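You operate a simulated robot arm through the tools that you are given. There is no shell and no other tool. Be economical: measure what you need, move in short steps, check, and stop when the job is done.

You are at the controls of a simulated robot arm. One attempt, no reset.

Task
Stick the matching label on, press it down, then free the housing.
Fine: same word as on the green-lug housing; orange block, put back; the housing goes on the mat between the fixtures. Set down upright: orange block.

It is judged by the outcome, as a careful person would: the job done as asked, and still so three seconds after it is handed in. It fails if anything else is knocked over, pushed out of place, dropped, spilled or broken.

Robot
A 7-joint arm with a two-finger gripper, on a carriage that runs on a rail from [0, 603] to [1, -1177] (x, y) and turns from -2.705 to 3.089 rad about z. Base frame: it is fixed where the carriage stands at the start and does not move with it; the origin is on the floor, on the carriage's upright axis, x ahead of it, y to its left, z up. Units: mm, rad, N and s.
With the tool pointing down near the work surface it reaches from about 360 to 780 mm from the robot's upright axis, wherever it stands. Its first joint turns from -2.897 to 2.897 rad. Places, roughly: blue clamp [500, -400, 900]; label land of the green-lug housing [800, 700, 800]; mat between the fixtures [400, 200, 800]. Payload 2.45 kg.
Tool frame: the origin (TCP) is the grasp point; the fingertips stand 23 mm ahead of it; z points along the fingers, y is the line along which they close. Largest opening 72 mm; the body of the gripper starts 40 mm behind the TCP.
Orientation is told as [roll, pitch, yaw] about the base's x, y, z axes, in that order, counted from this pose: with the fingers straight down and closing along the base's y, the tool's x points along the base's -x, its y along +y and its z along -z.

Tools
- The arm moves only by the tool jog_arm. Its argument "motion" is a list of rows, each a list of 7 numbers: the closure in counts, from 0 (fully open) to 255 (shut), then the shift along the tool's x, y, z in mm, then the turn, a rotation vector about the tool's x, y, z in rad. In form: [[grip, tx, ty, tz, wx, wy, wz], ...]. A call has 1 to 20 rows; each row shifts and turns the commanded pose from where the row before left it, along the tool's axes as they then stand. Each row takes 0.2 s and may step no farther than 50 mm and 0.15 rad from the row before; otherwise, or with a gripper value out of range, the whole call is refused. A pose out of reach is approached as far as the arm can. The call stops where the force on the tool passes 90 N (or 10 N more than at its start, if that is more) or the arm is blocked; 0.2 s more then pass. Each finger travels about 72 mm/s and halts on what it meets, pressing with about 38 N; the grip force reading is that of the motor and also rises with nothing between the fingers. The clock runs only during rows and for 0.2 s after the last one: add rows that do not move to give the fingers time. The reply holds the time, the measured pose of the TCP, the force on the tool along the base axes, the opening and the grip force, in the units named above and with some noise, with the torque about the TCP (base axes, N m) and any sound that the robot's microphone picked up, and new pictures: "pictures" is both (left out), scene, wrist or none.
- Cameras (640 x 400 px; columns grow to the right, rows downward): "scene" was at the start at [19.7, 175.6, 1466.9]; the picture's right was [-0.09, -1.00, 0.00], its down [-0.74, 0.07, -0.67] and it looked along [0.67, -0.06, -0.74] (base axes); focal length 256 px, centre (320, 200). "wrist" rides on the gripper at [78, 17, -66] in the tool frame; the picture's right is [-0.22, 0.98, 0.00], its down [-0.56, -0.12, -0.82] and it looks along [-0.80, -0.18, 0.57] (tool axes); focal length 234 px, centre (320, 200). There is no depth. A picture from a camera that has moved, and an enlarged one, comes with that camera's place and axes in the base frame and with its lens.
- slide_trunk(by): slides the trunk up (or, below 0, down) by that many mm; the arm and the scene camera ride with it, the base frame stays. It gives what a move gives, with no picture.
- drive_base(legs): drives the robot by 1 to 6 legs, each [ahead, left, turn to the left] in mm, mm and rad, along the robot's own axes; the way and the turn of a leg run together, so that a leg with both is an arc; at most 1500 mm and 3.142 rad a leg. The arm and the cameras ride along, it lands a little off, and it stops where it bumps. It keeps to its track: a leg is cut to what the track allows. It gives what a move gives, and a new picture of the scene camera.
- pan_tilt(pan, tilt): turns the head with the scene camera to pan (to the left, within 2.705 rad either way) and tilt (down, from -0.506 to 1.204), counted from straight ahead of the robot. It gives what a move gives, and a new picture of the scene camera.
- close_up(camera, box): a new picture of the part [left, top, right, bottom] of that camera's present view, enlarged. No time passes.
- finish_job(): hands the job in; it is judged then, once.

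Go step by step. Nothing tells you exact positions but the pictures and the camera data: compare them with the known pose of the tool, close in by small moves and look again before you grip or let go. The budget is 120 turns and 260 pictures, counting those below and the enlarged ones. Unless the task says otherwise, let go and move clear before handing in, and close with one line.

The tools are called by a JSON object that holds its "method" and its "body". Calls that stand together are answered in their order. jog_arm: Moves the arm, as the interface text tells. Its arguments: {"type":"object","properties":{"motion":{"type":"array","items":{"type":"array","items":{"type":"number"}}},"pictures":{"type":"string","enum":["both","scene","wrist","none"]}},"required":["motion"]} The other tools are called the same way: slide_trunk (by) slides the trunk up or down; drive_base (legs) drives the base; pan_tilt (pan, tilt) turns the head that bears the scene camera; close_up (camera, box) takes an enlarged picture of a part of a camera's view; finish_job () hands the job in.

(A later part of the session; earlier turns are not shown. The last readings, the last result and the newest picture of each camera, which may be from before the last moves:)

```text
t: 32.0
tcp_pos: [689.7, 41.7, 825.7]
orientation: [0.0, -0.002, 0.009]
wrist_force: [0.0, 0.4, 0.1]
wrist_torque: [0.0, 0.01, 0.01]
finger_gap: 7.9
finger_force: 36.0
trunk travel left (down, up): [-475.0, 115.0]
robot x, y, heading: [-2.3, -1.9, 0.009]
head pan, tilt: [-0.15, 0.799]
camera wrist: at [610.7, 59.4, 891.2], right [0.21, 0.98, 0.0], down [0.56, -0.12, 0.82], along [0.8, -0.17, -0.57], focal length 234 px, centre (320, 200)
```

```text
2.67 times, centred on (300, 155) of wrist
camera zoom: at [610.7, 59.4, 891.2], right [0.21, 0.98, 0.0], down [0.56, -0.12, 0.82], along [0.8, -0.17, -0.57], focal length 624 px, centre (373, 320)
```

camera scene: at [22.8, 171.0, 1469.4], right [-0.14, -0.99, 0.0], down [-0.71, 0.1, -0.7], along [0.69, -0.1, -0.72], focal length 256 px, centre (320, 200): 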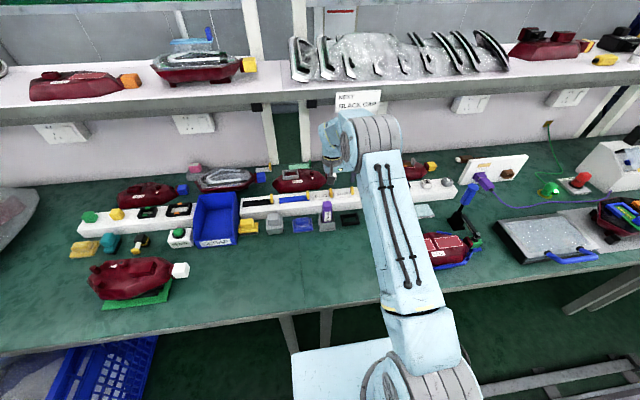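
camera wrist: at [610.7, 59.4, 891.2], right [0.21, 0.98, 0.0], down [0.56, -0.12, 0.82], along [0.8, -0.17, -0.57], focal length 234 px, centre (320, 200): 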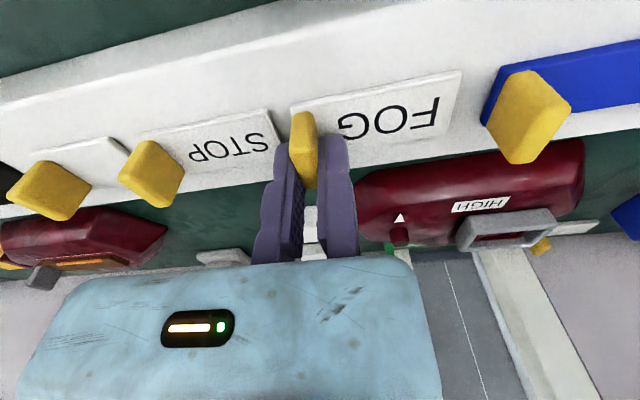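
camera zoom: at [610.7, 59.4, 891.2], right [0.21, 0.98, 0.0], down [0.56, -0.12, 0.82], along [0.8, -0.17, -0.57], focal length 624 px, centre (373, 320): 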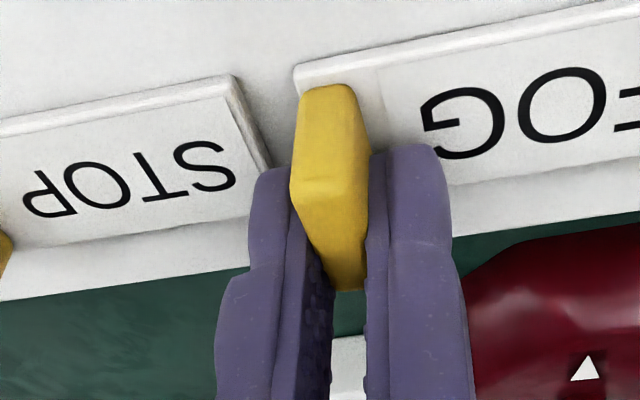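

The tab is held (8 mm). Lifting slowly.

{"method": "jog_arm", "body": {"motion": [[255, 0, 0, -6, 0, 0, 0], [255, 0, 0, -10, 0, 0, 0], [255, 0, 0, -20, 0, 0, 0], [255, 0, 0, -24, 0, 0, 0], [255, 0, 0, 0, 0, 0, 0]], "pictures": "wrist"}}

{"method": "close_up", "body": {"camera": "scene", "box": [260, 130, 400, 220]}}

```text
t: 33.2
tcp_pos: [687.5, 42.7, 882.7]
orientation: [0.001, 0.001, 0.009]
wrist_force: [0.3, 0.4, 0.3]
wrist_torque: [-0.04, 0.03, 0.01]
finger_gap: 8.2
finger_force: 36.6
trunk travel left (down, up): [-475.0, 115.0]
robot x, y, heading: [3.7, 1.1, 0.014]
head pan, tilt: [-0.15, 0.799]
camera wrist: at [609.7, 59.6, 950.3], right [0.21, 0.98, 0.0], down [0.56, -0.12, 0.82], along [0.8, -0.17, -0.58], focal length 234 px, centre (320, 200)
```

wrist: 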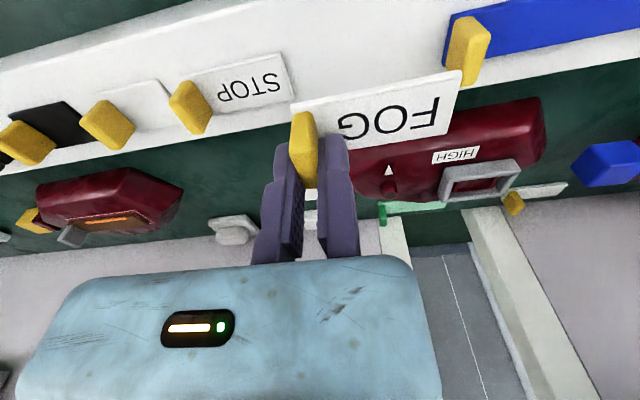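

```text
4.44 times, centred on (330, 175) of scene
camera zoom: at [18.5, 171.6, 1469.2], right [-0.14, -0.99, 0.0], down [-0.71, 0.1, -0.7], along [0.69, -0.1, -0.72], focal length 1139 px, centre (276, 311)
```

zoom: 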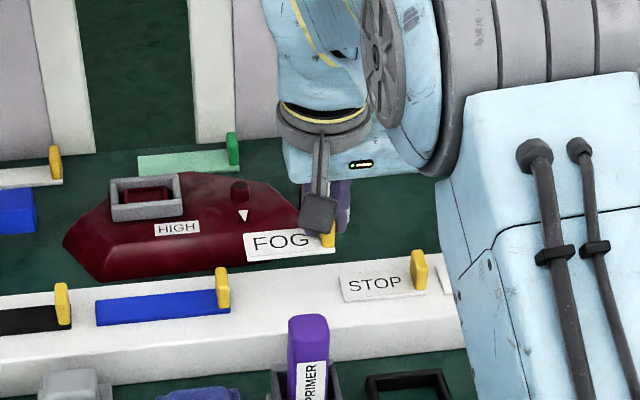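

The FOG label is up, flat and rigid; its centre sits about 28 mm to +y of the TCP. The land centre works out at about (425, −296), so I head for TCP (425, −324), staying high.

{"method": "jog_arm", "body": {"motion": [[255, 0, 0, -40, 0, 0, 0], [255, 26, -37, 0, 0, 0, 0], [255, 26, -37, 0, 0, 0, 0], [255, 26, -37, 0, 0, 0, 0], [255, 26, -37, 0, 0, 0, 0], [255, 26, -37, 0, 0, 0, 0], [255, 26, -37, 0, 0, 0, 0], [255, 26, -37, 0, 0, 0, 0], [255, 26, -36, 0, 0, 0, 0], [255, 26, -36, 0, 0, 0, 0], [255, 26, -36, 0, 0, 0, 0], [255, 0, 0, 0, 0, 0, 0]], "pictures": "wrist"}}

{"method": "pan_tilt", "body": {"pan": -0.7, "tilt": 0.9}}

```text
t: 35.8
tcp_pos: [432.1, -325.7, 923.8]
orientation: [0.001, -0.001, 0.01]
wrist_force: [0.0, 0.1, -0.6]
wrist_torque: [0.01, 0.02, 0.03]
finger_gap: 7.9
finger_force: 35.9
trunk travel left (down, up): [-475.0, 115.0]
robot x, y, heading: [-2.0, 1.5, 0.005]
head pan, tilt: [-0.15, 0.799]
camera wrist: at [353.8, -309.4, 990.3], right [0.21, 0.98, 0.0], down [0.56, -0.12, 0.82], along [0.8, -0.17, -0.57], focal length 234 px, centre (320, 200)
```

wrist: 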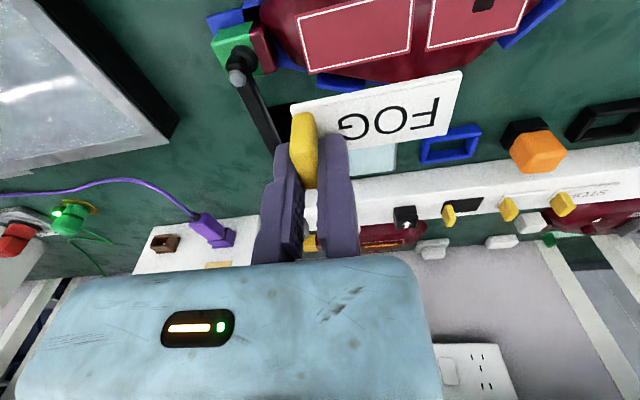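

```text
t: 36.8
tcp_pos: [432.6, -326.8, 923.7]
orientation: [0.001, 0.0, 0.009]
wrist_force: [-0.7, -0.4, 0.8]
wrist_torque: [0.02, -0.01, 0.0]
finger_gap: 8.0
finger_force: 36.2
trunk travel left (down, up): [-475.0, 115.0]
robot x, y, heading: [0.6, -1.4, 0.01]
head pan, tilt: [-0.7, 0.901]
camera scene: at [-2.6, 134.9, 1461.6], right [-0.64, -0.77, 0.0], down [-0.6, 0.5, -0.62], along [0.48, -0.4, -0.78], focal length 256 px, centre (320, 200)
```

scene: 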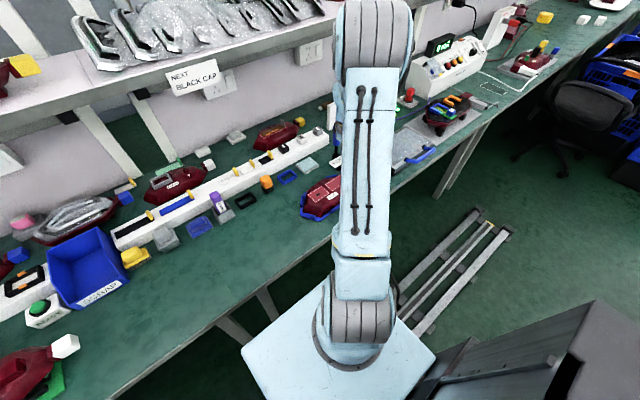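

I'll correct by −5 mm in x and descend to just above the land, then look.

{"method": "jog_arm", "body": {"motion": [[255, 5, 1, 0, 0, 0, 0], [255, 0, 0, 30, 0, 0, 0], [255, 0, 0, 25, 0, 0, 0], [255, 0, 0, 10, 0, 0, 0], [255, 0, 0, 0, 0, 0, 0]], "pictures": "wrist"}}

{"method": "close_up", "body": {"camera": "wrist", "box": [200, 30, 500, 210]}}

```text
t: 38.0
tcp_pos: [426.4, -326.9, 858.7]
orientation: [-0.001, 0.0, 0.01]
wrist_force: [1.2, -0.2, 0.3]
wrist_torque: [-0.01, -0.01, -0.02]
finger_gap: 8.2
finger_force: 35.9
trunk travel left (down, up): [-475.0, 115.0]
robot x, y, heading: [1.5, 3.2, 0.008]
head pan, tilt: [-0.7, 0.901]
camera wrist: at [348.6, -309.4, 925.2], right [0.21, 0.98, 0.0], down [0.56, -0.12, 0.82], along [0.8, -0.17, -0.57], focal length 234 px, centre (320, 200)
```

wrist: 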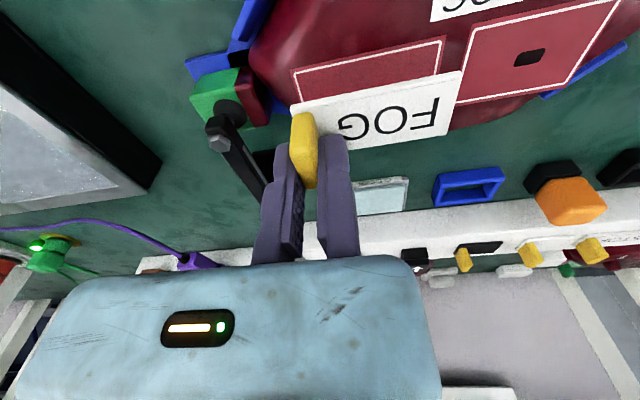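

```text
2.13 times, centred on (350, 120) of wrist
camera zoom: at [348.6, -309.4, 925.2], right [0.21, 0.98, 0.0], down [0.56, -0.12, 0.82], along [0.8, -0.17, -0.57], focal length 500 px, centre (256, 371)
```

zoom: 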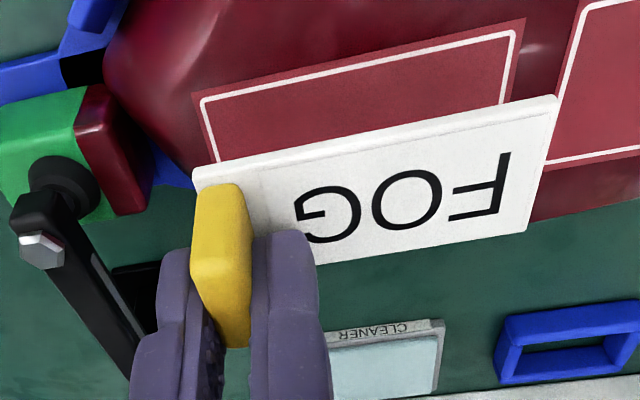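

The label is lined up with the land in y to about 1 mm, and perhaps 1 mm too far in x. Descending to near contact.

{"method": "jog_arm", "body": {"motion": [[255, 1, 0, 8, 0, 0, 0], [255, 0, 0, 8, 0, 0, 0], [255, 0, 0, 3, 0, 0, 0], [255, 0, 0, 0, 0, 0, 0]], "pictures": "wrist"}}

{"method": "close_up", "body": {"camera": "wrist", "box": [200, 30, 500, 210]}}

```text
t: 39.0
tcp_pos: [426.0, -325.0, 839.7]
orientation: [-0.001, 0.001, 0.009]
wrist_force: [0.1, -0.4, -0.7]
wrist_torque: [0.0, -0.04, -0.03]
finger_gap: 7.8
finger_force: 35.7
trunk travel left (down, up): [-475.0, 115.0]
robot x, y, heading: [-0.4, 5.4, 0.007]
head pan, tilt: [-0.7, 0.901]
camera wrist: at [348.0, -308.7, 906.6], right [0.21, 0.98, 0.0], down [0.56, -0.12, 0.82], along [0.8, -0.17, -0.57], focal length 234 px, centre (320, 200)
```

wrist: 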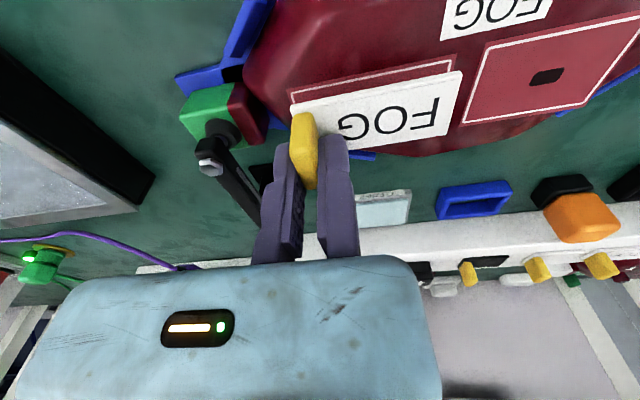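

```text
2.13 times, centred on (350, 120) of wrist
camera zoom: at [348.0, -308.7, 906.6], right [0.21, 0.98, 0.0], down [0.56, -0.12, 0.82], along [0.8, -0.17, -0.57], focal length 500 px, centre (256, 371)
```

zoom: 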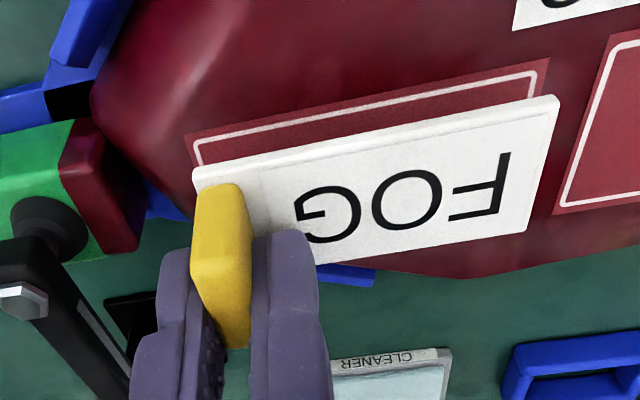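

{"method": "jog_arm", "body": {"motion": [[255, 1, -1, 4, 0, 0, 0], [255, 0, 0, 1, 0, 0, 0], [255, 0, 0, 1, 0, 0, 0], [255, 0, 0, 0, 0, 0, 0]], "pictures": "wrist"}}

{"method": "close_up", "body": {"camera": "wrist", "box": [200, 30, 500, 210]}}

```text
t: 40.0
tcp_pos: [425.3, -326.0, 834.1]
orientation: [0.0, -0.001, 0.01]
wrist_force: [-0.5, 0.4, -0.2]
wrist_torque: [0.0, -0.02, 0.0]
finger_gap: 8.4
finger_force: 35.5
trunk travel left (down, up): [-475.0, 115.0]
robot x, y, heading: [0.0, 3.1, 0.01]
head pan, tilt: [-0.7, 0.901]
camera wrist: at [346.8, -310.1, 900.9], right [0.21, 0.98, 0.0], down [0.56, -0.12, 0.82], along [0.8, -0.17, -0.57], focal length 234 px, centre (320, 200)
```

wrist: 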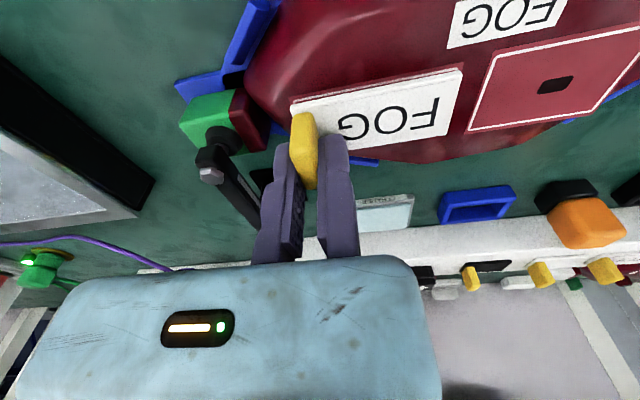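

```text
2.13 times, centred on (350, 120) of wrist
camera zoom: at [346.8, -310.1, 900.9], right [0.21, 0.98, 0.0], down [0.56, -0.12, 0.82], along [0.8, -0.17, -0.57], focal length 500 px, centre (256, 371)
```

zoom: 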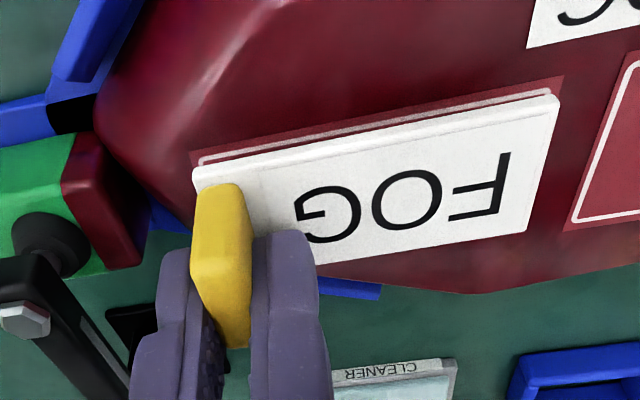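

{"method": "jog_arm", "body": {"motion": [[255, 0, 0, 1, 0, 0, 0], [255, 0, 0, 1, 0, 0, 0], [255, 0, 0, 1, 0, 0, 0], [255, 0, 0, 0, 0, 0, 0]], "pictures": "none"}}

{"method": "close_up", "body": {"camera": "wrist", "box": [200, 30, 500, 210]}}

```text
t: 41.0
tcp_pos: [424.9, -325.7, 830.7]
orientation: [-0.001, 0.0, 0.009]
wrist_force: [0.4, -1.0, -0.2]
wrist_torque: [-0.03, 0.01, 0.0]
finger_gap: 8.0
finger_force: 36.2
trunk travel left (down, up): [-475.0, 115.0]
robot x, y, heading: [-1.0, 0.2, 0.009]
head pan, tilt: [-0.7, 0.901]
```

```text
2.13 times, centred on (350, 120) of wrist
camera zoom: at [346.8, -310.1, 898.0], right [0.21, 0.98, 0.0], down [0.56, -0.12, 0.82], along [0.8, -0.17, -0.57], focal length 500 px, centre (256, 371)
```

zoom: 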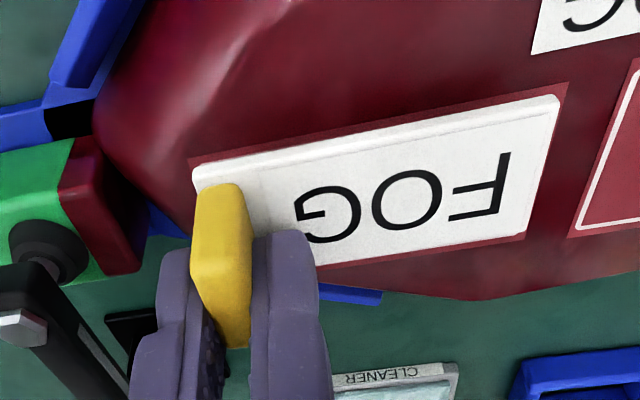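

Centred within the land margins on all sides. Continuing down in 1 mm steps to contact.

{"method": "jog_arm", "body": {"motion": [[255, 0, 0, 1, 0, 0, 0], [255, 0, 0, 1, 0, 0, 0], [255, 0, 0, 0, 0, 0, 0]], "pictures": "none"}}

{"method": "close_up", "body": {"camera": "wrist", "box": [200, 30, 500, 210]}}

```text
t: 41.8
tcp_pos: [425.4, -326.1, 829.5]
orientation: [-0.001, 0.001, 0.008]
wrist_force: [0.3, 0.8, 0.6]
wrist_torque: [-0.01, 0.01, 0.02]
finger_gap: 8.2
finger_force: 36.3
trunk travel left (down, up): [-475.0, 115.0]
robot x, y, heading: [-1.3, 1.1, 0.011]
head pan, tilt: [-0.7, 0.901]
```

```text
2.13 times, centred on (350, 120) of wrist
camera zoom: at [346.6, -309.9, 895.9], right [0.21, 0.98, 0.0], down [0.56, -0.12, 0.82], along [0.8, -0.17, -0.57], focal length 500 px, centre (256, 371)
```

zoom: 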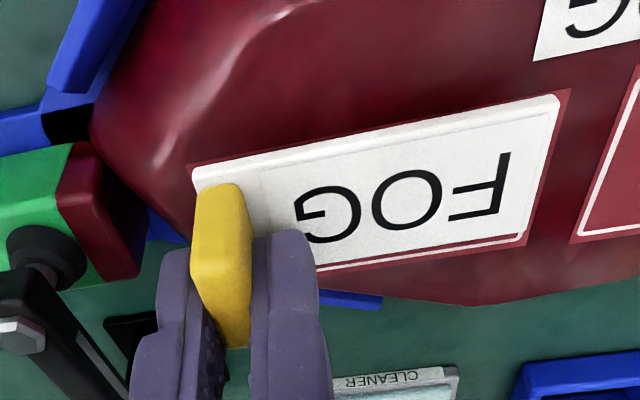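

{"method": "jog_arm", "body": {"motion": [[255, -2, 0, 0, 0, 0, 0], [255, 0, 0, 1, 0, 0, 0], [255, 0, 0, 1, 0, 0, 0], [255, 0, 0, 0, 0, 0, 0]], "pictures": "none"}}

{"method": "close_up", "body": {"camera": "wrist", "box": [200, 30, 500, 210]}}

```text
t: 42.8
tcp_pos: [427.5, -326.4, 827.2]
orientation: [0.001, 0.001, 0.009]
wrist_force: [-0.4, -0.2, -0.5]
wrist_torque: [0.02, -0.04, -0.01]
finger_gap: 7.9
finger_force: 35.5
trunk travel left (down, up): [-475.0, 115.0]
robot x, y, heading: [-1.4, -1.6, 0.007]
head pan, tilt: [-0.7, 0.901]
```

```text
2.13 times, centred on (350, 120) of wrist
camera zoom: at [349.0, -310.2, 893.9], right [0.21, 0.98, 0.0], down [0.56, -0.12, 0.82], along [0.8, -0.17, -0.57], focal length 500 px, centre (256, 371)
```

zoom: 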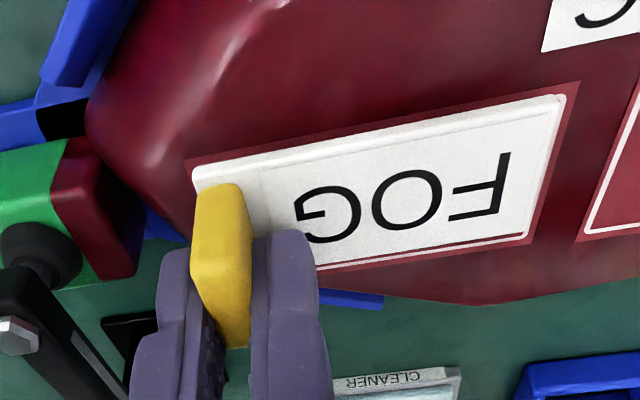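

{"method": "jog_arm", "body": {"motion": [[255, 0, 0, 1, 0, 0, 0], [255, 0, 0, 0.7, 0, 0, 0], [255, 0, 0, 0, 0, 0, 0]], "pictures": "none"}}

{"method": "close_up", "body": {"camera": "wrist", "box": [200, 30, 500, 210]}}

```text
t: 43.6
tcp_pos: [426.7, -326.0, 825.9]
orientation: [0.0, -0.001, 0.011]
wrist_force: [0.1, 0.5, 0.0]
wrist_torque: [0.03, 0.04, -0.01]
finger_gap: 8.2
finger_force: 35.9
trunk travel left (down, up): [-475.0, 115.0]
robot x, y, heading: [-4.3, -1.1, 0.012]
head pan, tilt: [-0.7, 0.901]
```

```text
2.13 times, centred on (350, 120) of wrist
camera zoom: at [348.9, -309.9, 892.2], right [0.21, 0.98, 0.0], down [0.56, -0.12, 0.82], along [0.8, -0.17, -0.57], focal length 500 px, centre (256, 371)
```

zoom: 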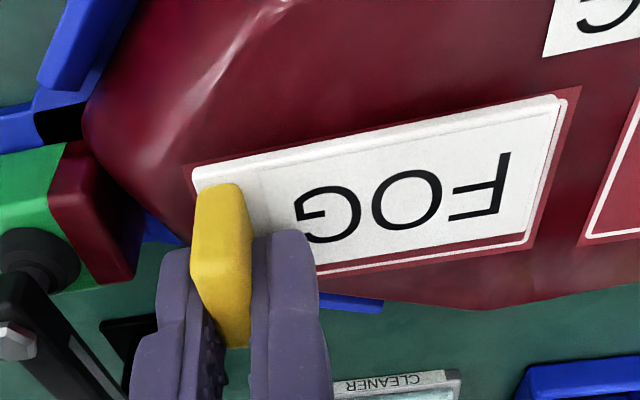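

{"method": "jog_arm", "body": {"motion": [[255, -2, 1, 0, 0, 0, 0], [255, 0, 0, 1, 0, 0, 0], [255, 0, 0, 1, 0, 0, 0], [255, 0, 0, 0, 0, 0, 0]], "pictures": "none"}}

{"method": "close_up", "body": {"camera": "wrist", "box": [200, 30, 500, 210]}}

```text
t: 44.6
tcp_pos: [427.5, -325.4, 822.7]
orientation: [0.0, 0.0, 0.009]
wrist_force: [0.2, 0.7, 0.3]
wrist_torque: [0.0, 0.0, -0.01]
finger_gap: 8.0
finger_force: 35.9
trunk travel left (down, up): [-475.0, 115.0]
robot x, y, heading: [-0.8, 2.1, 0.013]
head pan, tilt: [-0.7, 0.901]
```

```text
2.13 times, centred on (350, 120) of wrist
camera zoom: at [350.9, -309.0, 890.0], right [0.21, 0.98, 0.0], down [0.56, -0.12, 0.82], along [0.8, -0.17, -0.57], focal length 500 px, centre (256, 371)
```

zoom: 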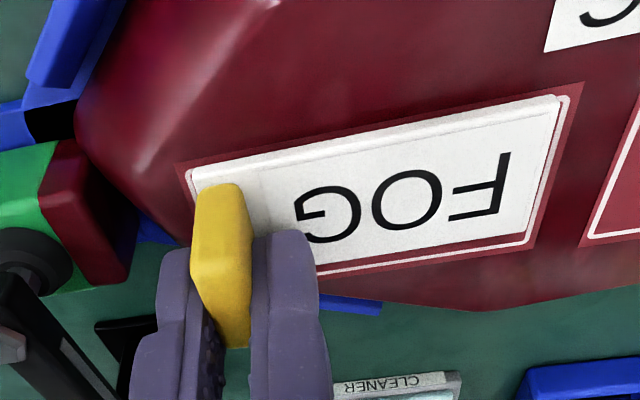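

{"method": "jog_arm", "body": {"motion": [[255, -1.5, 0.3, 1, 0, 0, 0], [255, 0, 0, 1, 0, 0, 0], [255, 0, 0, 0, 0, 0, 0]], "pictures": "none"}}

{"method": "close_up", "body": {"camera": "wrist", "box": [200, 30, 500, 210]}}

```text
t: 45.4
tcp_pos: [430.0, -324.6, 821.7]
orientation: [0.001, -0.001, 0.009]
wrist_force: [0.5, 0.2, 1.9]
wrist_torque: [0.05, -0.01, 0.01]
finger_gap: 8.2
finger_force: 36.3
trunk travel left (down, up): [-475.0, 115.0]
robot x, y, heading: [-0.9, -2.0, 0.011]
head pan, tilt: [-0.7, 0.901]
```

```text
2.13 times, centred on (350, 120) of wrist
camera zoom: at [352.4, -308.5, 888.2], right [0.21, 0.98, 0.0], down [0.56, -0.12, 0.82], along [0.8, -0.17, -0.57], focal length 500 px, centre (256, 371)
```

zoom: 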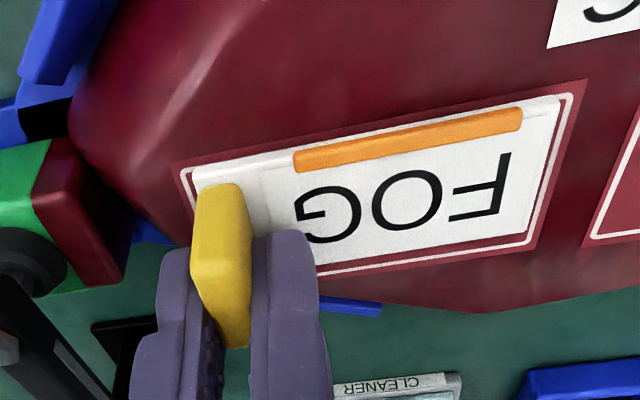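

Contact: the label is on the land, centred, and an orange strip appeared (stuck but not yet pressed, I take it). Now I release gently, clear the tab sideways, and rise.

{"method": "jog_arm", "body": {"motion": [[190, 0, 0, 0, 0, 0, 0], [190, 0, 0, 0, 0, 0, 0], [190, 0, 4, 0, 0, 0, 0], [190, 0, 0, -15, 0, 0, 0], [190, 0, 0, -40, 0, 0, 0], [190, 0, 0, -40, 0, 0, 0], [190, 0, 0, 0, 0, 0, 0]], "pictures": "wrist"}}

{"method": "close_up", "body": {"camera": "wrist", "box": [240, 0, 500, 150]}}

```text
t: 47.0
tcp_pos: [430.2, -319.4, 915.9]
orientation: [0.0, -0.002, 0.01]
wrist_force: [0.7, 0.9, -0.1]
wrist_torque: [0.0, -0.03, 0.01]
finger_gap: 18.6
finger_force: 0.1
trunk travel left (down, up): [-475.0, 115.0]
robot x, y, heading: [-1.3, 1.5, 0.01]
head pan, tilt: [-0.7, 0.901]
camera wrist: at [351.9, -303.6, 983.7], right [0.21, 0.98, 0.0], down [0.56, -0.12, 0.82], along [0.8, -0.17, -0.57], focal length 234 px, centre (320, 200)
```

wrist: 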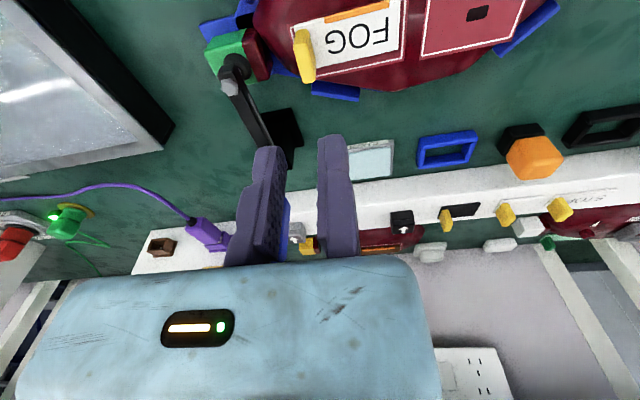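

```text
2.46 times, centred on (370, 75) of wrist
camera zoom: at [351.9, -303.6, 983.7], right [0.21, 0.98, 0.0], down [0.56, -0.12, 0.82], along [0.8, -0.17, -0.57], focal length 576 px, centre (197, 508)
```

zoom: 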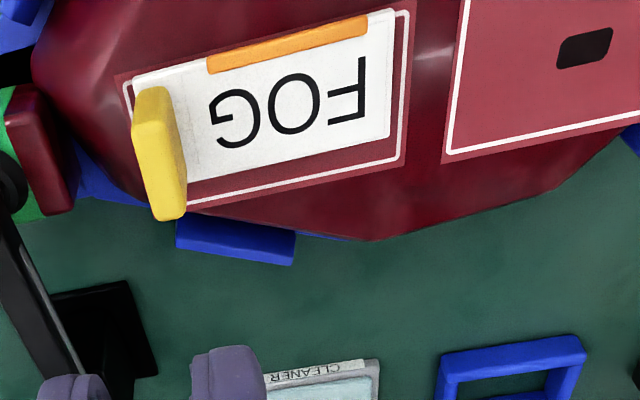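

The label lies inside the land outline. Next the orange block near (589, −105): I'll go there with the gripper open and look.

{"method": "jog_arm", "body": {"motion": [[0, -25, 40, 0, 0, 0, 0], [0, -25, 40, 0, 0, 0, 0], [0, -25, 40, 0, 0, 0, 0], [0, -25, 40, 0, 0, 0, 0], [0, -25, 40, 0, 0, 0, 0], [0, 0, 30, 0, 0, 0, 0], [0, 0, 0, 0, 0, 0, 0]], "pictures": "wrist"}}

{"method": "close_up", "body": {"camera": "wrist", "box": [180, 0, 440, 180]}}

{"method": "pan_tilt", "body": {"pan": -0.3, "tilt": 0.9}}

```text
t: 48.6
tcp_pos: [553.0, -89.5, 918.3]
orientation: [0.001, -0.001, 0.008]
wrist_force: [0.4, 0.8, 0.5]
wrist_torque: [0.0, -0.03, 0.02]
finger_gap: 72.2
finger_force: 0.0
trunk travel left (down, up): [-475.0, 115.0]
robot x, y, heading: [-6.3, 1.3, 0.007]
head pan, tilt: [-0.7, 0.901]
camera wrist: at [475.4, -72.9, 984.5], right [0.21, 0.98, 0.0], down [0.56, -0.12, 0.82], along [0.8, -0.17, -0.57], focal length 234 px, centre (320, 200)
```

wrist: 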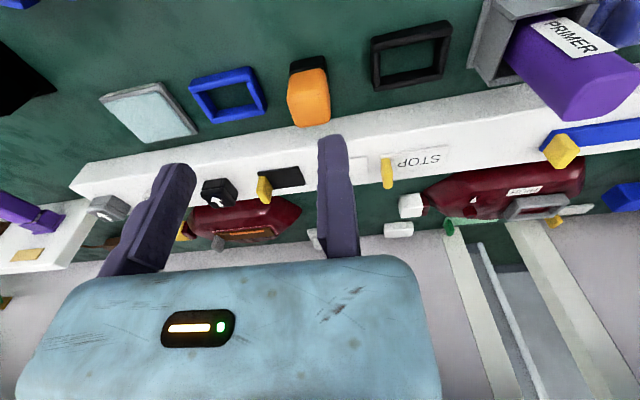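

```text
2.22 times, centred on (310, 90) of wrist
camera zoom: at [475.4, -72.9, 984.5], right [0.21, 0.98, 0.0], down [0.56, -0.12, 0.82], along [0.8, -0.17, -0.57], focal length 520 px, centre (342, 444)
```

zoom: 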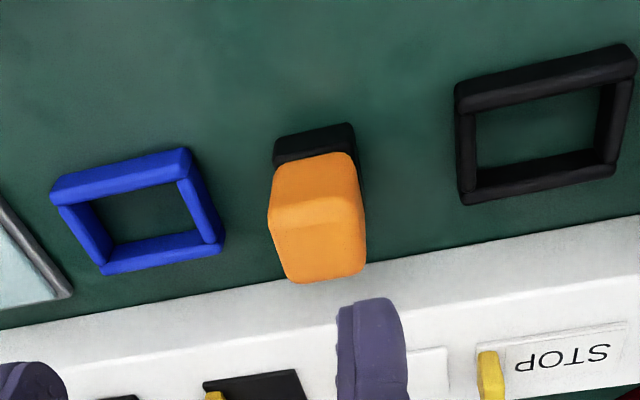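

```text
t: 49.4
tcp_pos: [553.8, -89.9, 917.6]
orientation: [0.0, 0.0, 0.008]
wrist_force: [-0.7, -0.4, 0.6]
wrist_torque: [-0.01, 0.03, 0.03]
finger_gap: 72.1
finger_force: 0.1
trunk travel left (down, up): [-475.0, 115.0]
robot x, y, heading: [-2.1, 0.8, 0.006]
head pan, tilt: [-0.3, 0.901]
camera scene: at [11.5, 161.2, 1461.6], right [-0.29, -0.96, 0.0], down [-0.75, 0.23, -0.62], along [0.59, -0.18, -0.78], focal length 256 px, centre (320, 200)
```

scene: 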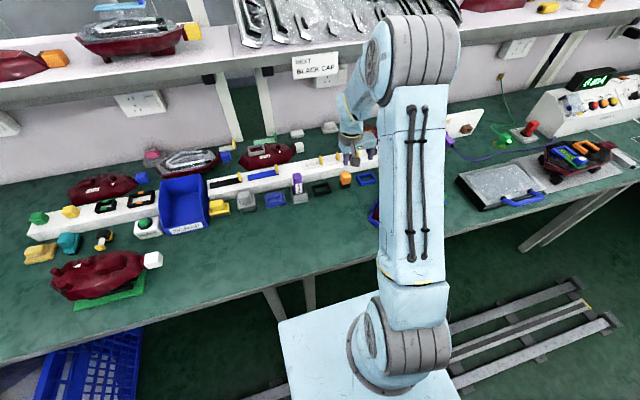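

Block: x 574–604, y −123…−88, top about z 811. I'll position the fixed jaw at y≈−84 with a 55 mm gap and descend to just above for a check.

{"method": "jog_arm", "body": {"motion": [[60, -35.5, 6, 0, 0, 0, 0], [60, 0, 0, 40, 0, 0, 0], [60, 0, 0, 36, 0, 0, 0], [60, 0, 0, 0, 0, 0, 0]], "pictures": "wrist"}}

{"method": "close_up", "body": {"camera": "scene", "box": [290, 130, 400, 200]}}

```text
t: 50.4
tcp_pos: [589.1, -82.7, 840.5]
orientation: [0.0, 0.0, 0.008]
wrist_force: [0.2, -0.5, 0.2]
wrist_torque: [0.02, 0.03, 0.01]
finger_gap: 55.0
finger_force: 0.0
trunk travel left (down, up): [-475.0, 115.0]
robot x, y, heading: [-0.7, -2.4, 0.009]
head pan, tilt: [-0.3, 0.901]
camera wrist: at [511.4, -66.3, 907.5], right [0.21, 0.98, 0.0], down [0.56, -0.12, 0.82], along [0.8, -0.17, -0.57], focal length 234 px, centre (320, 200)
```

wrist: 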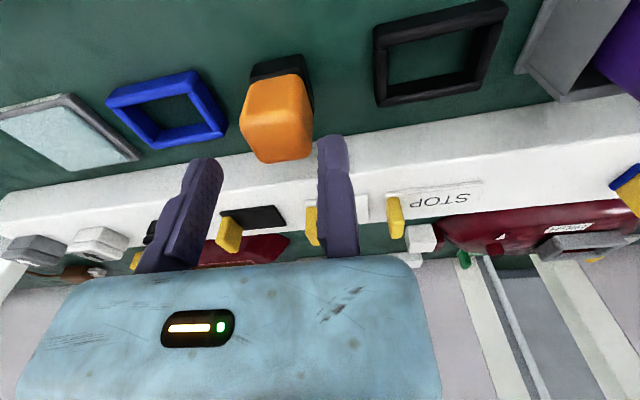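

```text
5.71 times, centred on (345, 165) of scene
camera zoom: at [11.8, 161.3, 1461.6], right [-0.29, -0.96, 0.0], down [-0.75, 0.22, -0.62], along [0.59, -0.18, -0.78], focal length 1464 px, centre (177, 400)
```

zoom: 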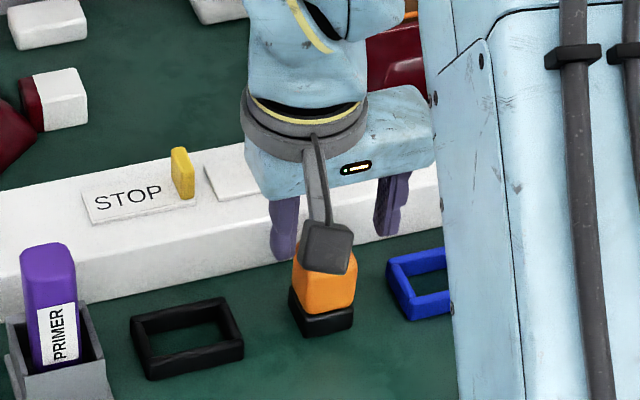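

{"method": "jog_arm", "body": {"motion": [[60, 0, 0, 15, 0, 0, 0], [60, 0, 0, 13, 0, 0, 0], [60, 0, 0, 12, 0, 0, 0], [60, 0, 0, 0, 0, 0, 0]], "pictures": "wrist"}}

{"method": "close_up", "body": {"camera": "wrist", "box": [160, 60, 420, 230]}}

```text
t: 51.4
tcp_pos: [589.1, -83.1, 800.8]
orientation: [0.0, 0.001, 0.008]
wrist_force: [-0.1, -0.6, -1.0]
wrist_torque: [0.02, 0.02, -0.01]
finger_gap: 55.0
finger_force: 0.0
trunk travel left (down, up): [-475.0, 115.0]
robot x, y, heading: [1.2, -0.3, 0.013]
head pan, tilt: [-0.3, 0.901]
camera wrist: at [510.9, -66.5, 867.3], right [0.21, 0.98, 0.0], down [0.56, -0.12, 0.82], along [0.8, -0.17, -0.57], focal length 234 px, centre (320, 200)
```

wrist: 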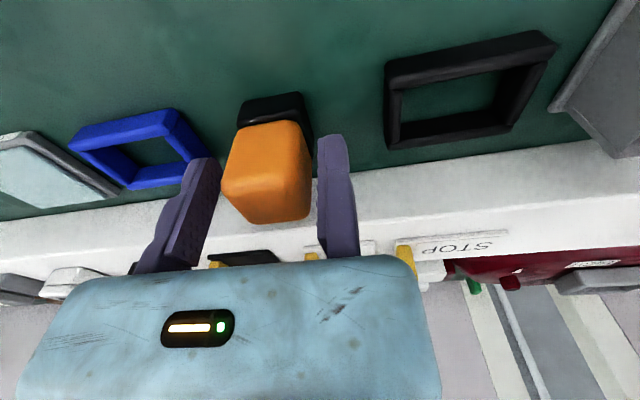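

```text
2.35 times, centred on (290, 145) of wrist
camera zoom: at [510.9, -66.5, 867.3], right [0.21, 0.98, 0.0], down [0.56, -0.12, 0.82], along [0.8, -0.17, -0.57], focal length 551 px, centre (391, 329)
```

zoom: 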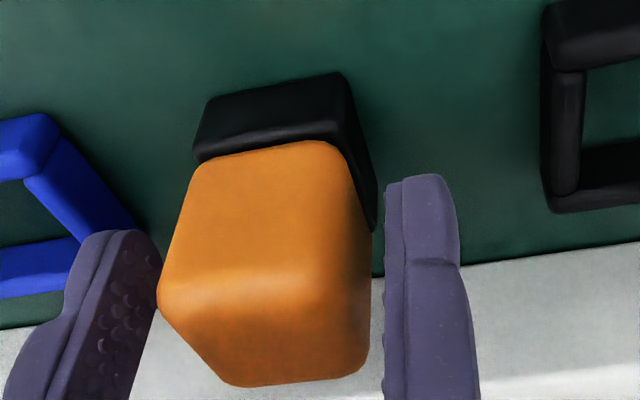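

{"method": "jog_arm", "body": {"motion": [[60, 0, -2.5, 0, 0, 0, 0], [120, 0, 0, 0, 0, 0, 0], [180, 0, 0, 0, 0, 0, 0], [255, 0, 0, 0, 0, 0, 0], [255, 0, 0, 0, 0, 0, 0], [255, 0, 0, 0, 0, 0, 0]], "pictures": "wrist"}}

```text
t: 52.8
tcp_pos: [588.6, -86.6, 800.5]
orientation: [-0.001, 0.0, 0.008]
wrist_force: [0.2, -1.9, 3.0]
wrist_torque: [-0.14, -0.01, 0.03]
finger_gap: 32.8
finger_force: 38.1
trunk travel left (down, up): [-475.0, 115.0]
robot x, y, heading: [1.4, 4.1, 0.008]
head pan, tilt: [-0.3, 0.901]
camera wrist: at [510.9, -69.2, 867.4], right [0.21, 0.98, 0.0], down [0.56, -0.12, 0.82], along [0.8, -0.17, -0.57], focal length 234 px, centre (320, 200)
```

wrist: 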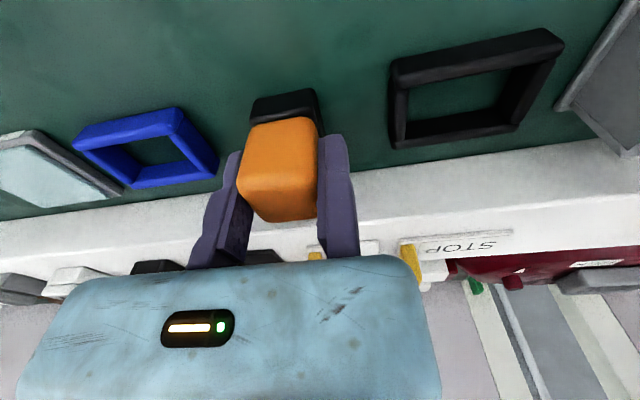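

Block held (32.8 mm). Lifting and carrying it over the label.

{"method": "jog_arm", "body": {"motion": [[255, 0, 0, -5, 0, 0, 0], [255, 0, 0, -20, 0, 0, 0], [255, 0, 0, -40, 0, 0, 0], [255, 0, 0, -40, 0, 0, 0], [255, 27, -31.5, 0, 0, 0, 0], [255, 27, -31.5, 0, 0, 0, 0], [255, 27, -31.5, 0, 0, 0, 0], [255, 27, -31.5, 0, 0, 0, 0], [255, 27, -31.5, 0, 0, 0, 0], [255, 25, -31, 0, 0, 0, 0], [255, 0, 0, 0, 0, 0, 0]], "pictures": "wrist"}}

{"method": "close_up", "body": {"camera": "wrist", "box": [180, 0, 480, 200]}}

```text
t: 55.2
tcp_pos: [429.4, -276.6, 905.6]
orientation: [-0.002, 0.001, 0.013]
wrist_force: [-1.3, -0.2, -1.7]
wrist_torque: [0.0, 0.05, -0.02]
finger_gap: 32.9
finger_force: 38.1
trunk travel left (down, up): [-475.0, 115.0]
robot x, y, heading: [-2.7, 1.0, 0.014]
head pan, tilt: [-0.3, 0.901]
camera wrist: at [351.9, -259.9, 972.1], right [0.21, 0.98, 0.0], down [0.56, -0.12, 0.82], along [0.8, -0.17, -0.57], focal length 234 px, centre (320, 200)
```

wrist: 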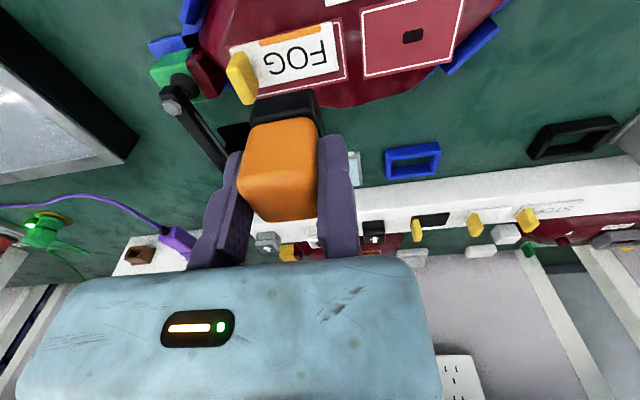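

```text
2.00 times, centred on (330, 100) of wrist
camera zoom: at [351.9, -259.9, 972.1], right [0.21, 0.98, 0.0], down [0.56, -0.12, 0.82], along [0.8, -0.17, -0.57], focal length 468 px, centre (300, 400)
```

zoom: 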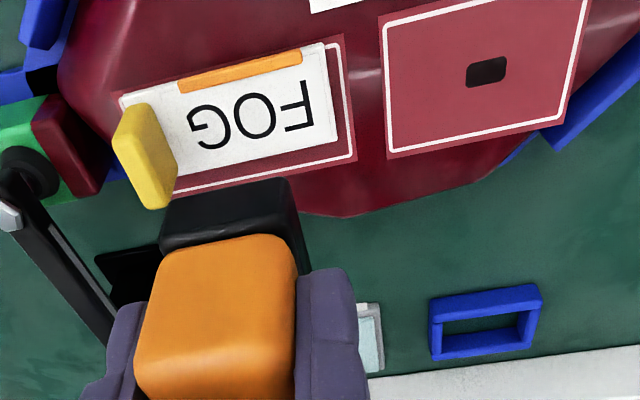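

The block is right over the label text. Descending in steps, watching force.

{"method": "jog_arm", "body": {"motion": [[255, 2, 1, 25, 0, 0, 0], [255, 0, 0, 20, 0, 0, 0], [255, 0, 0, 5, 0, 0, 0], [255, 0, 0, 0, 0, 0, 0]], "pictures": "wrist"}}

{"method": "close_up", "body": {"camera": "wrist", "box": [160, 30, 460, 230]}}

```text
t: 56.2
tcp_pos: [428.9, -276.0, 856.0]
orientation: [-0.001, 0.002, 0.01]
wrist_force: [0.7, 0.3, -0.6]
wrist_torque: [0.02, -0.04, -0.01]
finger_gap: 32.9
finger_force: 37.6
trunk travel left (down, up): [-475.0, 115.0]
robot x, y, heading: [-0.9, -0.9, 0.006]
head pan, tilt: [-0.3, 0.901]
camera wrist: at [350.5, -258.8, 922.5], right [0.21, 0.98, 0.0], down [0.56, -0.12, 0.82], along [0.8, -0.17, -0.57], focal length 234 px, centre (320, 200)
```

wrist: 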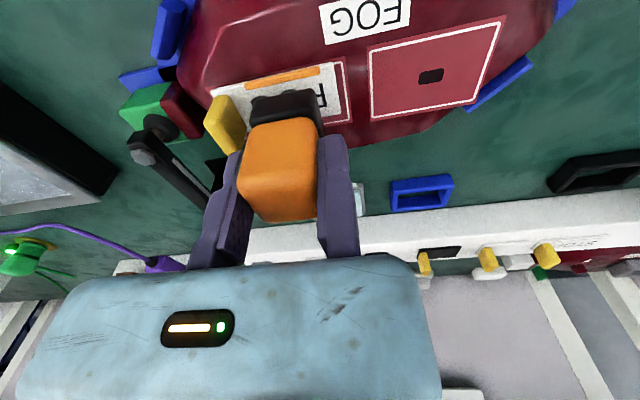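

```text
2.00 times, centred on (310, 130) of wrist
camera zoom: at [350.5, -258.8, 922.5], right [0.21, 0.98, 0.0], down [0.56, -0.12, 0.82], along [0.8, -0.17, -0.57], focal length 468 px, centre (340, 340)
```

zoom: 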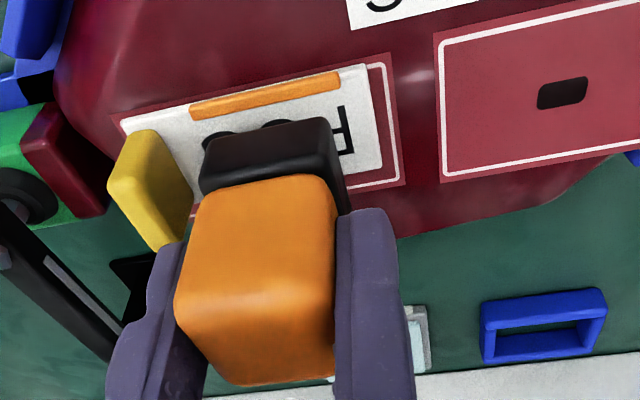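

{"method": "jog_arm", "body": {"motion": [[255, 0, 3, 5, 0, 0, 0], [255, 0, 0, 3, 0, 0, 0], [255, 0, 0, 1, 0, 0, 0], [255, 0, 0, 1, 0, 0, 0], [255, 0, 0, 0, 0, 0, 0]], "pictures": "none"}}

{"method": "close_up", "body": {"camera": "wrist", "box": [160, 30, 460, 230]}}

```text
t: 57.4
tcp_pos: [428.6, -271.5, 846.4]
orientation: [-0.002, -0.002, 0.01]
wrist_force: [1.3, 0.8, 15.8]
wrist_torque: [-0.23, 0.03, -0.01]
finger_gap: 32.9
finger_force: 38.3
trunk travel left (down, up): [-475.0, 115.0]
robot x, y, heading: [0.6, 0.5, 0.011]
head pan, tilt: [-0.3, 0.901]
```

```text
2.00 times, centred on (310, 130) of wrist
camera zoom: at [350.5, -255.7, 913.3], right [0.21, 0.98, 0.0], down [0.56, -0.12, 0.82], along [0.8, -0.17, -0.57], focal length 468 px, centre (340, 340)
```

zoom: 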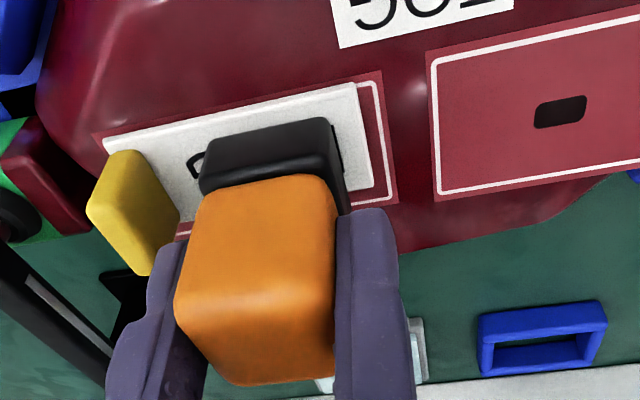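

The orange strip vanished under 16 N: it has bonded. I'll press slightly harder and hold, then press the far end also.

{"method": "jog_arm", "body": {"motion": [[255, 0, 0, 1, 0, 0, 0], [255, 0, 0, 0, 0, 0, 0], [255, 0, 0, 0, 0, 0, 0], [255, 0, 0, -6, 0, 0, 0], [255, 0, 8, 0, 0, 0, 0], [255, 0, 0, 5, 0, 0, 0], [255, 0, 0, 1, 0, 0, 0], [255, 0, 0, 0, 0, 0, 0], [255, 0, 0, 0, 0, 0, 0]], "pictures": "none"}}

{"method": "jog_arm", "body": {"motion": [[255, 0, 0, -20, 0, 0, 0], [255, 0, 0, -40, 0, 0, 0], [255, 0, 0, 0, 0, 0, 0]], "pictures": "wrist"}}

{"method": "close_up", "body": {"camera": "wrist", "box": [180, 0, 480, 200]}}

```text
t: 59.4
tcp_pos: [428.7, -263.1, 845.7]
orientation: [-0.002, -0.002, 0.01]
wrist_force: [-1.3, 1.7, 18.8]
wrist_torque: [-0.38, 0.12, 0.0]
finger_gap: 33.0
finger_force: 37.6
trunk travel left (down, up): [-475.0, 115.0]
robot x, y, heading: [-1.8, 1.4, 0.014]
head pan, tilt: [-0.3, 0.901]
```

```text
t: 60.2
tcp_pos: [427.7, -264.9, 905.4]
orientation: [0.0, 0.001, 0.008]
wrist_force: [0.8, -0.3, -0.7]
wrist_torque: [0.04, -0.03, 0.02]
finger_gap: 32.7
finger_force: 37.8
trunk travel left (down, up): [-475.0, 115.0]
robot x, y, heading: [2.7, 0.8, 0.007]
head pan, tilt: [-0.3, 0.901]
camera wrist: at [349.9, -248.1, 971.7], right [0.21, 0.98, 0.0], down [0.56, -0.12, 0.82], along [0.8, -0.17, -0.57], focal length 234 px, centre (320, 200)
```

wrist: 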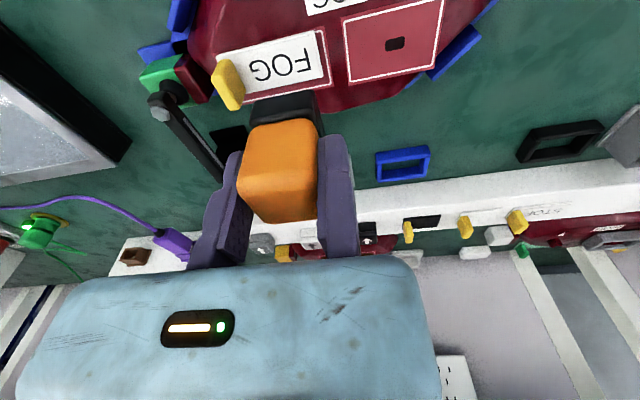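

```text
2.00 times, centred on (330, 100) of wrist
camera zoom: at [349.9, -248.1, 971.7], right [0.21, 0.98, 0.0], down [0.56, -0.12, 0.82], along [0.8, -0.17, -0.57], focal length 468 px, centre (300, 400)
```

zoom: 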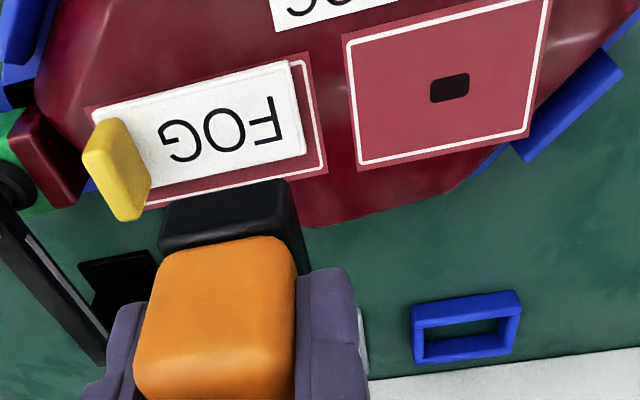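

Label pressed, strip gone. Returning the block to exactly where it stood by reversing the commanded displacements.

{"method": "jog_arm", "body": {"motion": [[255, -27, 29.5, 0, 0, 0, 0], [255, -27, 29.5, 0, 0, 0, 0], [255, -27, 29.5, 0, 0, 0, 0], [255, -27, 29.5, 0, 0, 0, 0], [255, -27, 29.5, 0, 0, 0, 0], [255, -27, 29, 0, 0, 0, 0], [255, 0, 0, 0, 0, 0, 0], [255, 0, 0, 40, 0, 0, 0], [255, 0, 0, 35, 0, 0, 0], [255, 0, 0, 20, 0, 0, 0], [255, 0, 0, 6, 0, 0, 0], [255, 0, 0, 0, 0, 0, 0]], "pictures": "wrist"}}

{"method": "close_up", "body": {"camera": "wrist", "box": [160, 60, 420, 230]}}

```text
t: 62.8
tcp_pos: [589.6, -86.5, 803.0]
orientation: [-0.001, 0.001, 0.009]
wrist_force: [-0.2, -1.5, -2.1]
wrist_torque: [0.01, -0.03, -0.02]
finger_gap: 33.1
finger_force: 37.5
trunk travel left (down, up): [-475.0, 115.0]
robot x, y, heading: [-4.0, 0.3, 0.007]
head pan, tilt: [-0.3, 0.901]
camera wrist: at [511.4, -69.3, 869.8], right [0.21, 0.98, 0.0], down [0.56, -0.12, 0.82], along [0.8, -0.17, -0.57], focal length 234 px, centre (320, 200)
```

wrist: 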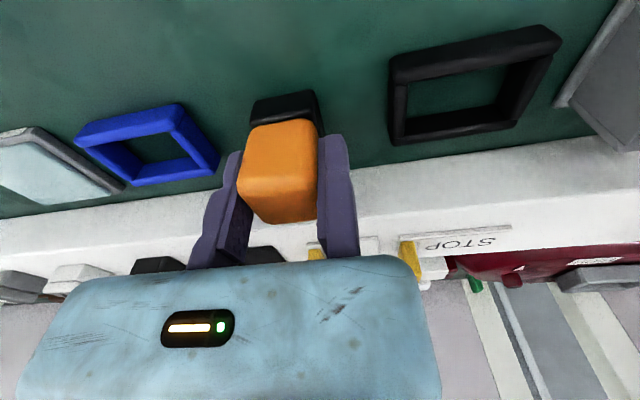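

```text
2.35 times, centred on (290, 145) of wrist
camera zoom: at [511.4, -69.3, 869.8], right [0.21, 0.98, 0.0], down [0.56, -0.12, 0.82], along [0.8, -0.17, -0.57], focal length 551 px, centre (391, 329)
```

zoom: 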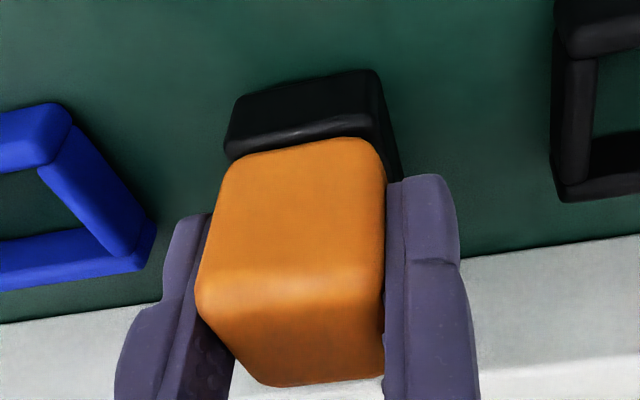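

{"method": "jog_arm", "body": {"motion": [[255, 0, 0, 1, 0, 0, 0], [255, 0, 0, 1, 0, 0, 0], [255, 0, 0, 0, 0, 0, 0]], "pictures": "none"}}

```text
t: 63.6
tcp_pos: [589.7, -86.1, 801.7]
orientation: [0.001, 0.0, 0.009]
wrist_force: [-0.4, -0.3, -0.4]
wrist_torque: [0.01, 0.02, 0.01]
finger_gap: 32.6
finger_force: 37.7
trunk travel left (down, up): [-475.0, 115.0]
robot x, y, heading: [1.9, 0.3, 0.006]
head pan, tilt: [-0.3, 0.901]
```

{"method": "jog_arm", "body": {"motion": [[255, 0, 0, 1, 0, 0, 0], [255, 0, 0, 0, 0, 0, 0], [255, 0, 0, 0, 0, 0, 0]], "pictures": "none"}}

```text
t: 64.4
tcp_pos: [588.4, -87.5, 800.2]
orientation: [-0.001, 0.0, 0.008]
wrist_force: [-0.7, 0.1, 0.3]
wrist_torque: [0.04, 0.0, 0.01]
finger_gap: 32.9
finger_force: 38.2
trunk travel left (down, up): [-475.0, 115.0]
robot x, y, heading: [-1.8, 3.7, 0.01]
head pan, tilt: [-0.3, 0.901]
```

{"method": "jog_arm", "body": {"motion": [[255, 0, 0, 0.7, 0, 0, 0], [255, 0, 0, 0, 0, 0, 0]], "pictures": "none"}}

```text
t: 65.0
tcp_pos: [588.7, -85.8, 799.7]
orientation: [-0.001, -0.001, 0.008]
wrist_force: [1.3, -1.4, 2.8]
wrist_torque: [-0.06, -0.01, 0.0]
finger_gap: 33.0
finger_force: 37.9
trunk travel left (down, up): [-475.0, 115.0]
robot x, y, heading: [0.6, -3.2, 0.009]
head pan, tilt: [-0.3, 0.901]
```

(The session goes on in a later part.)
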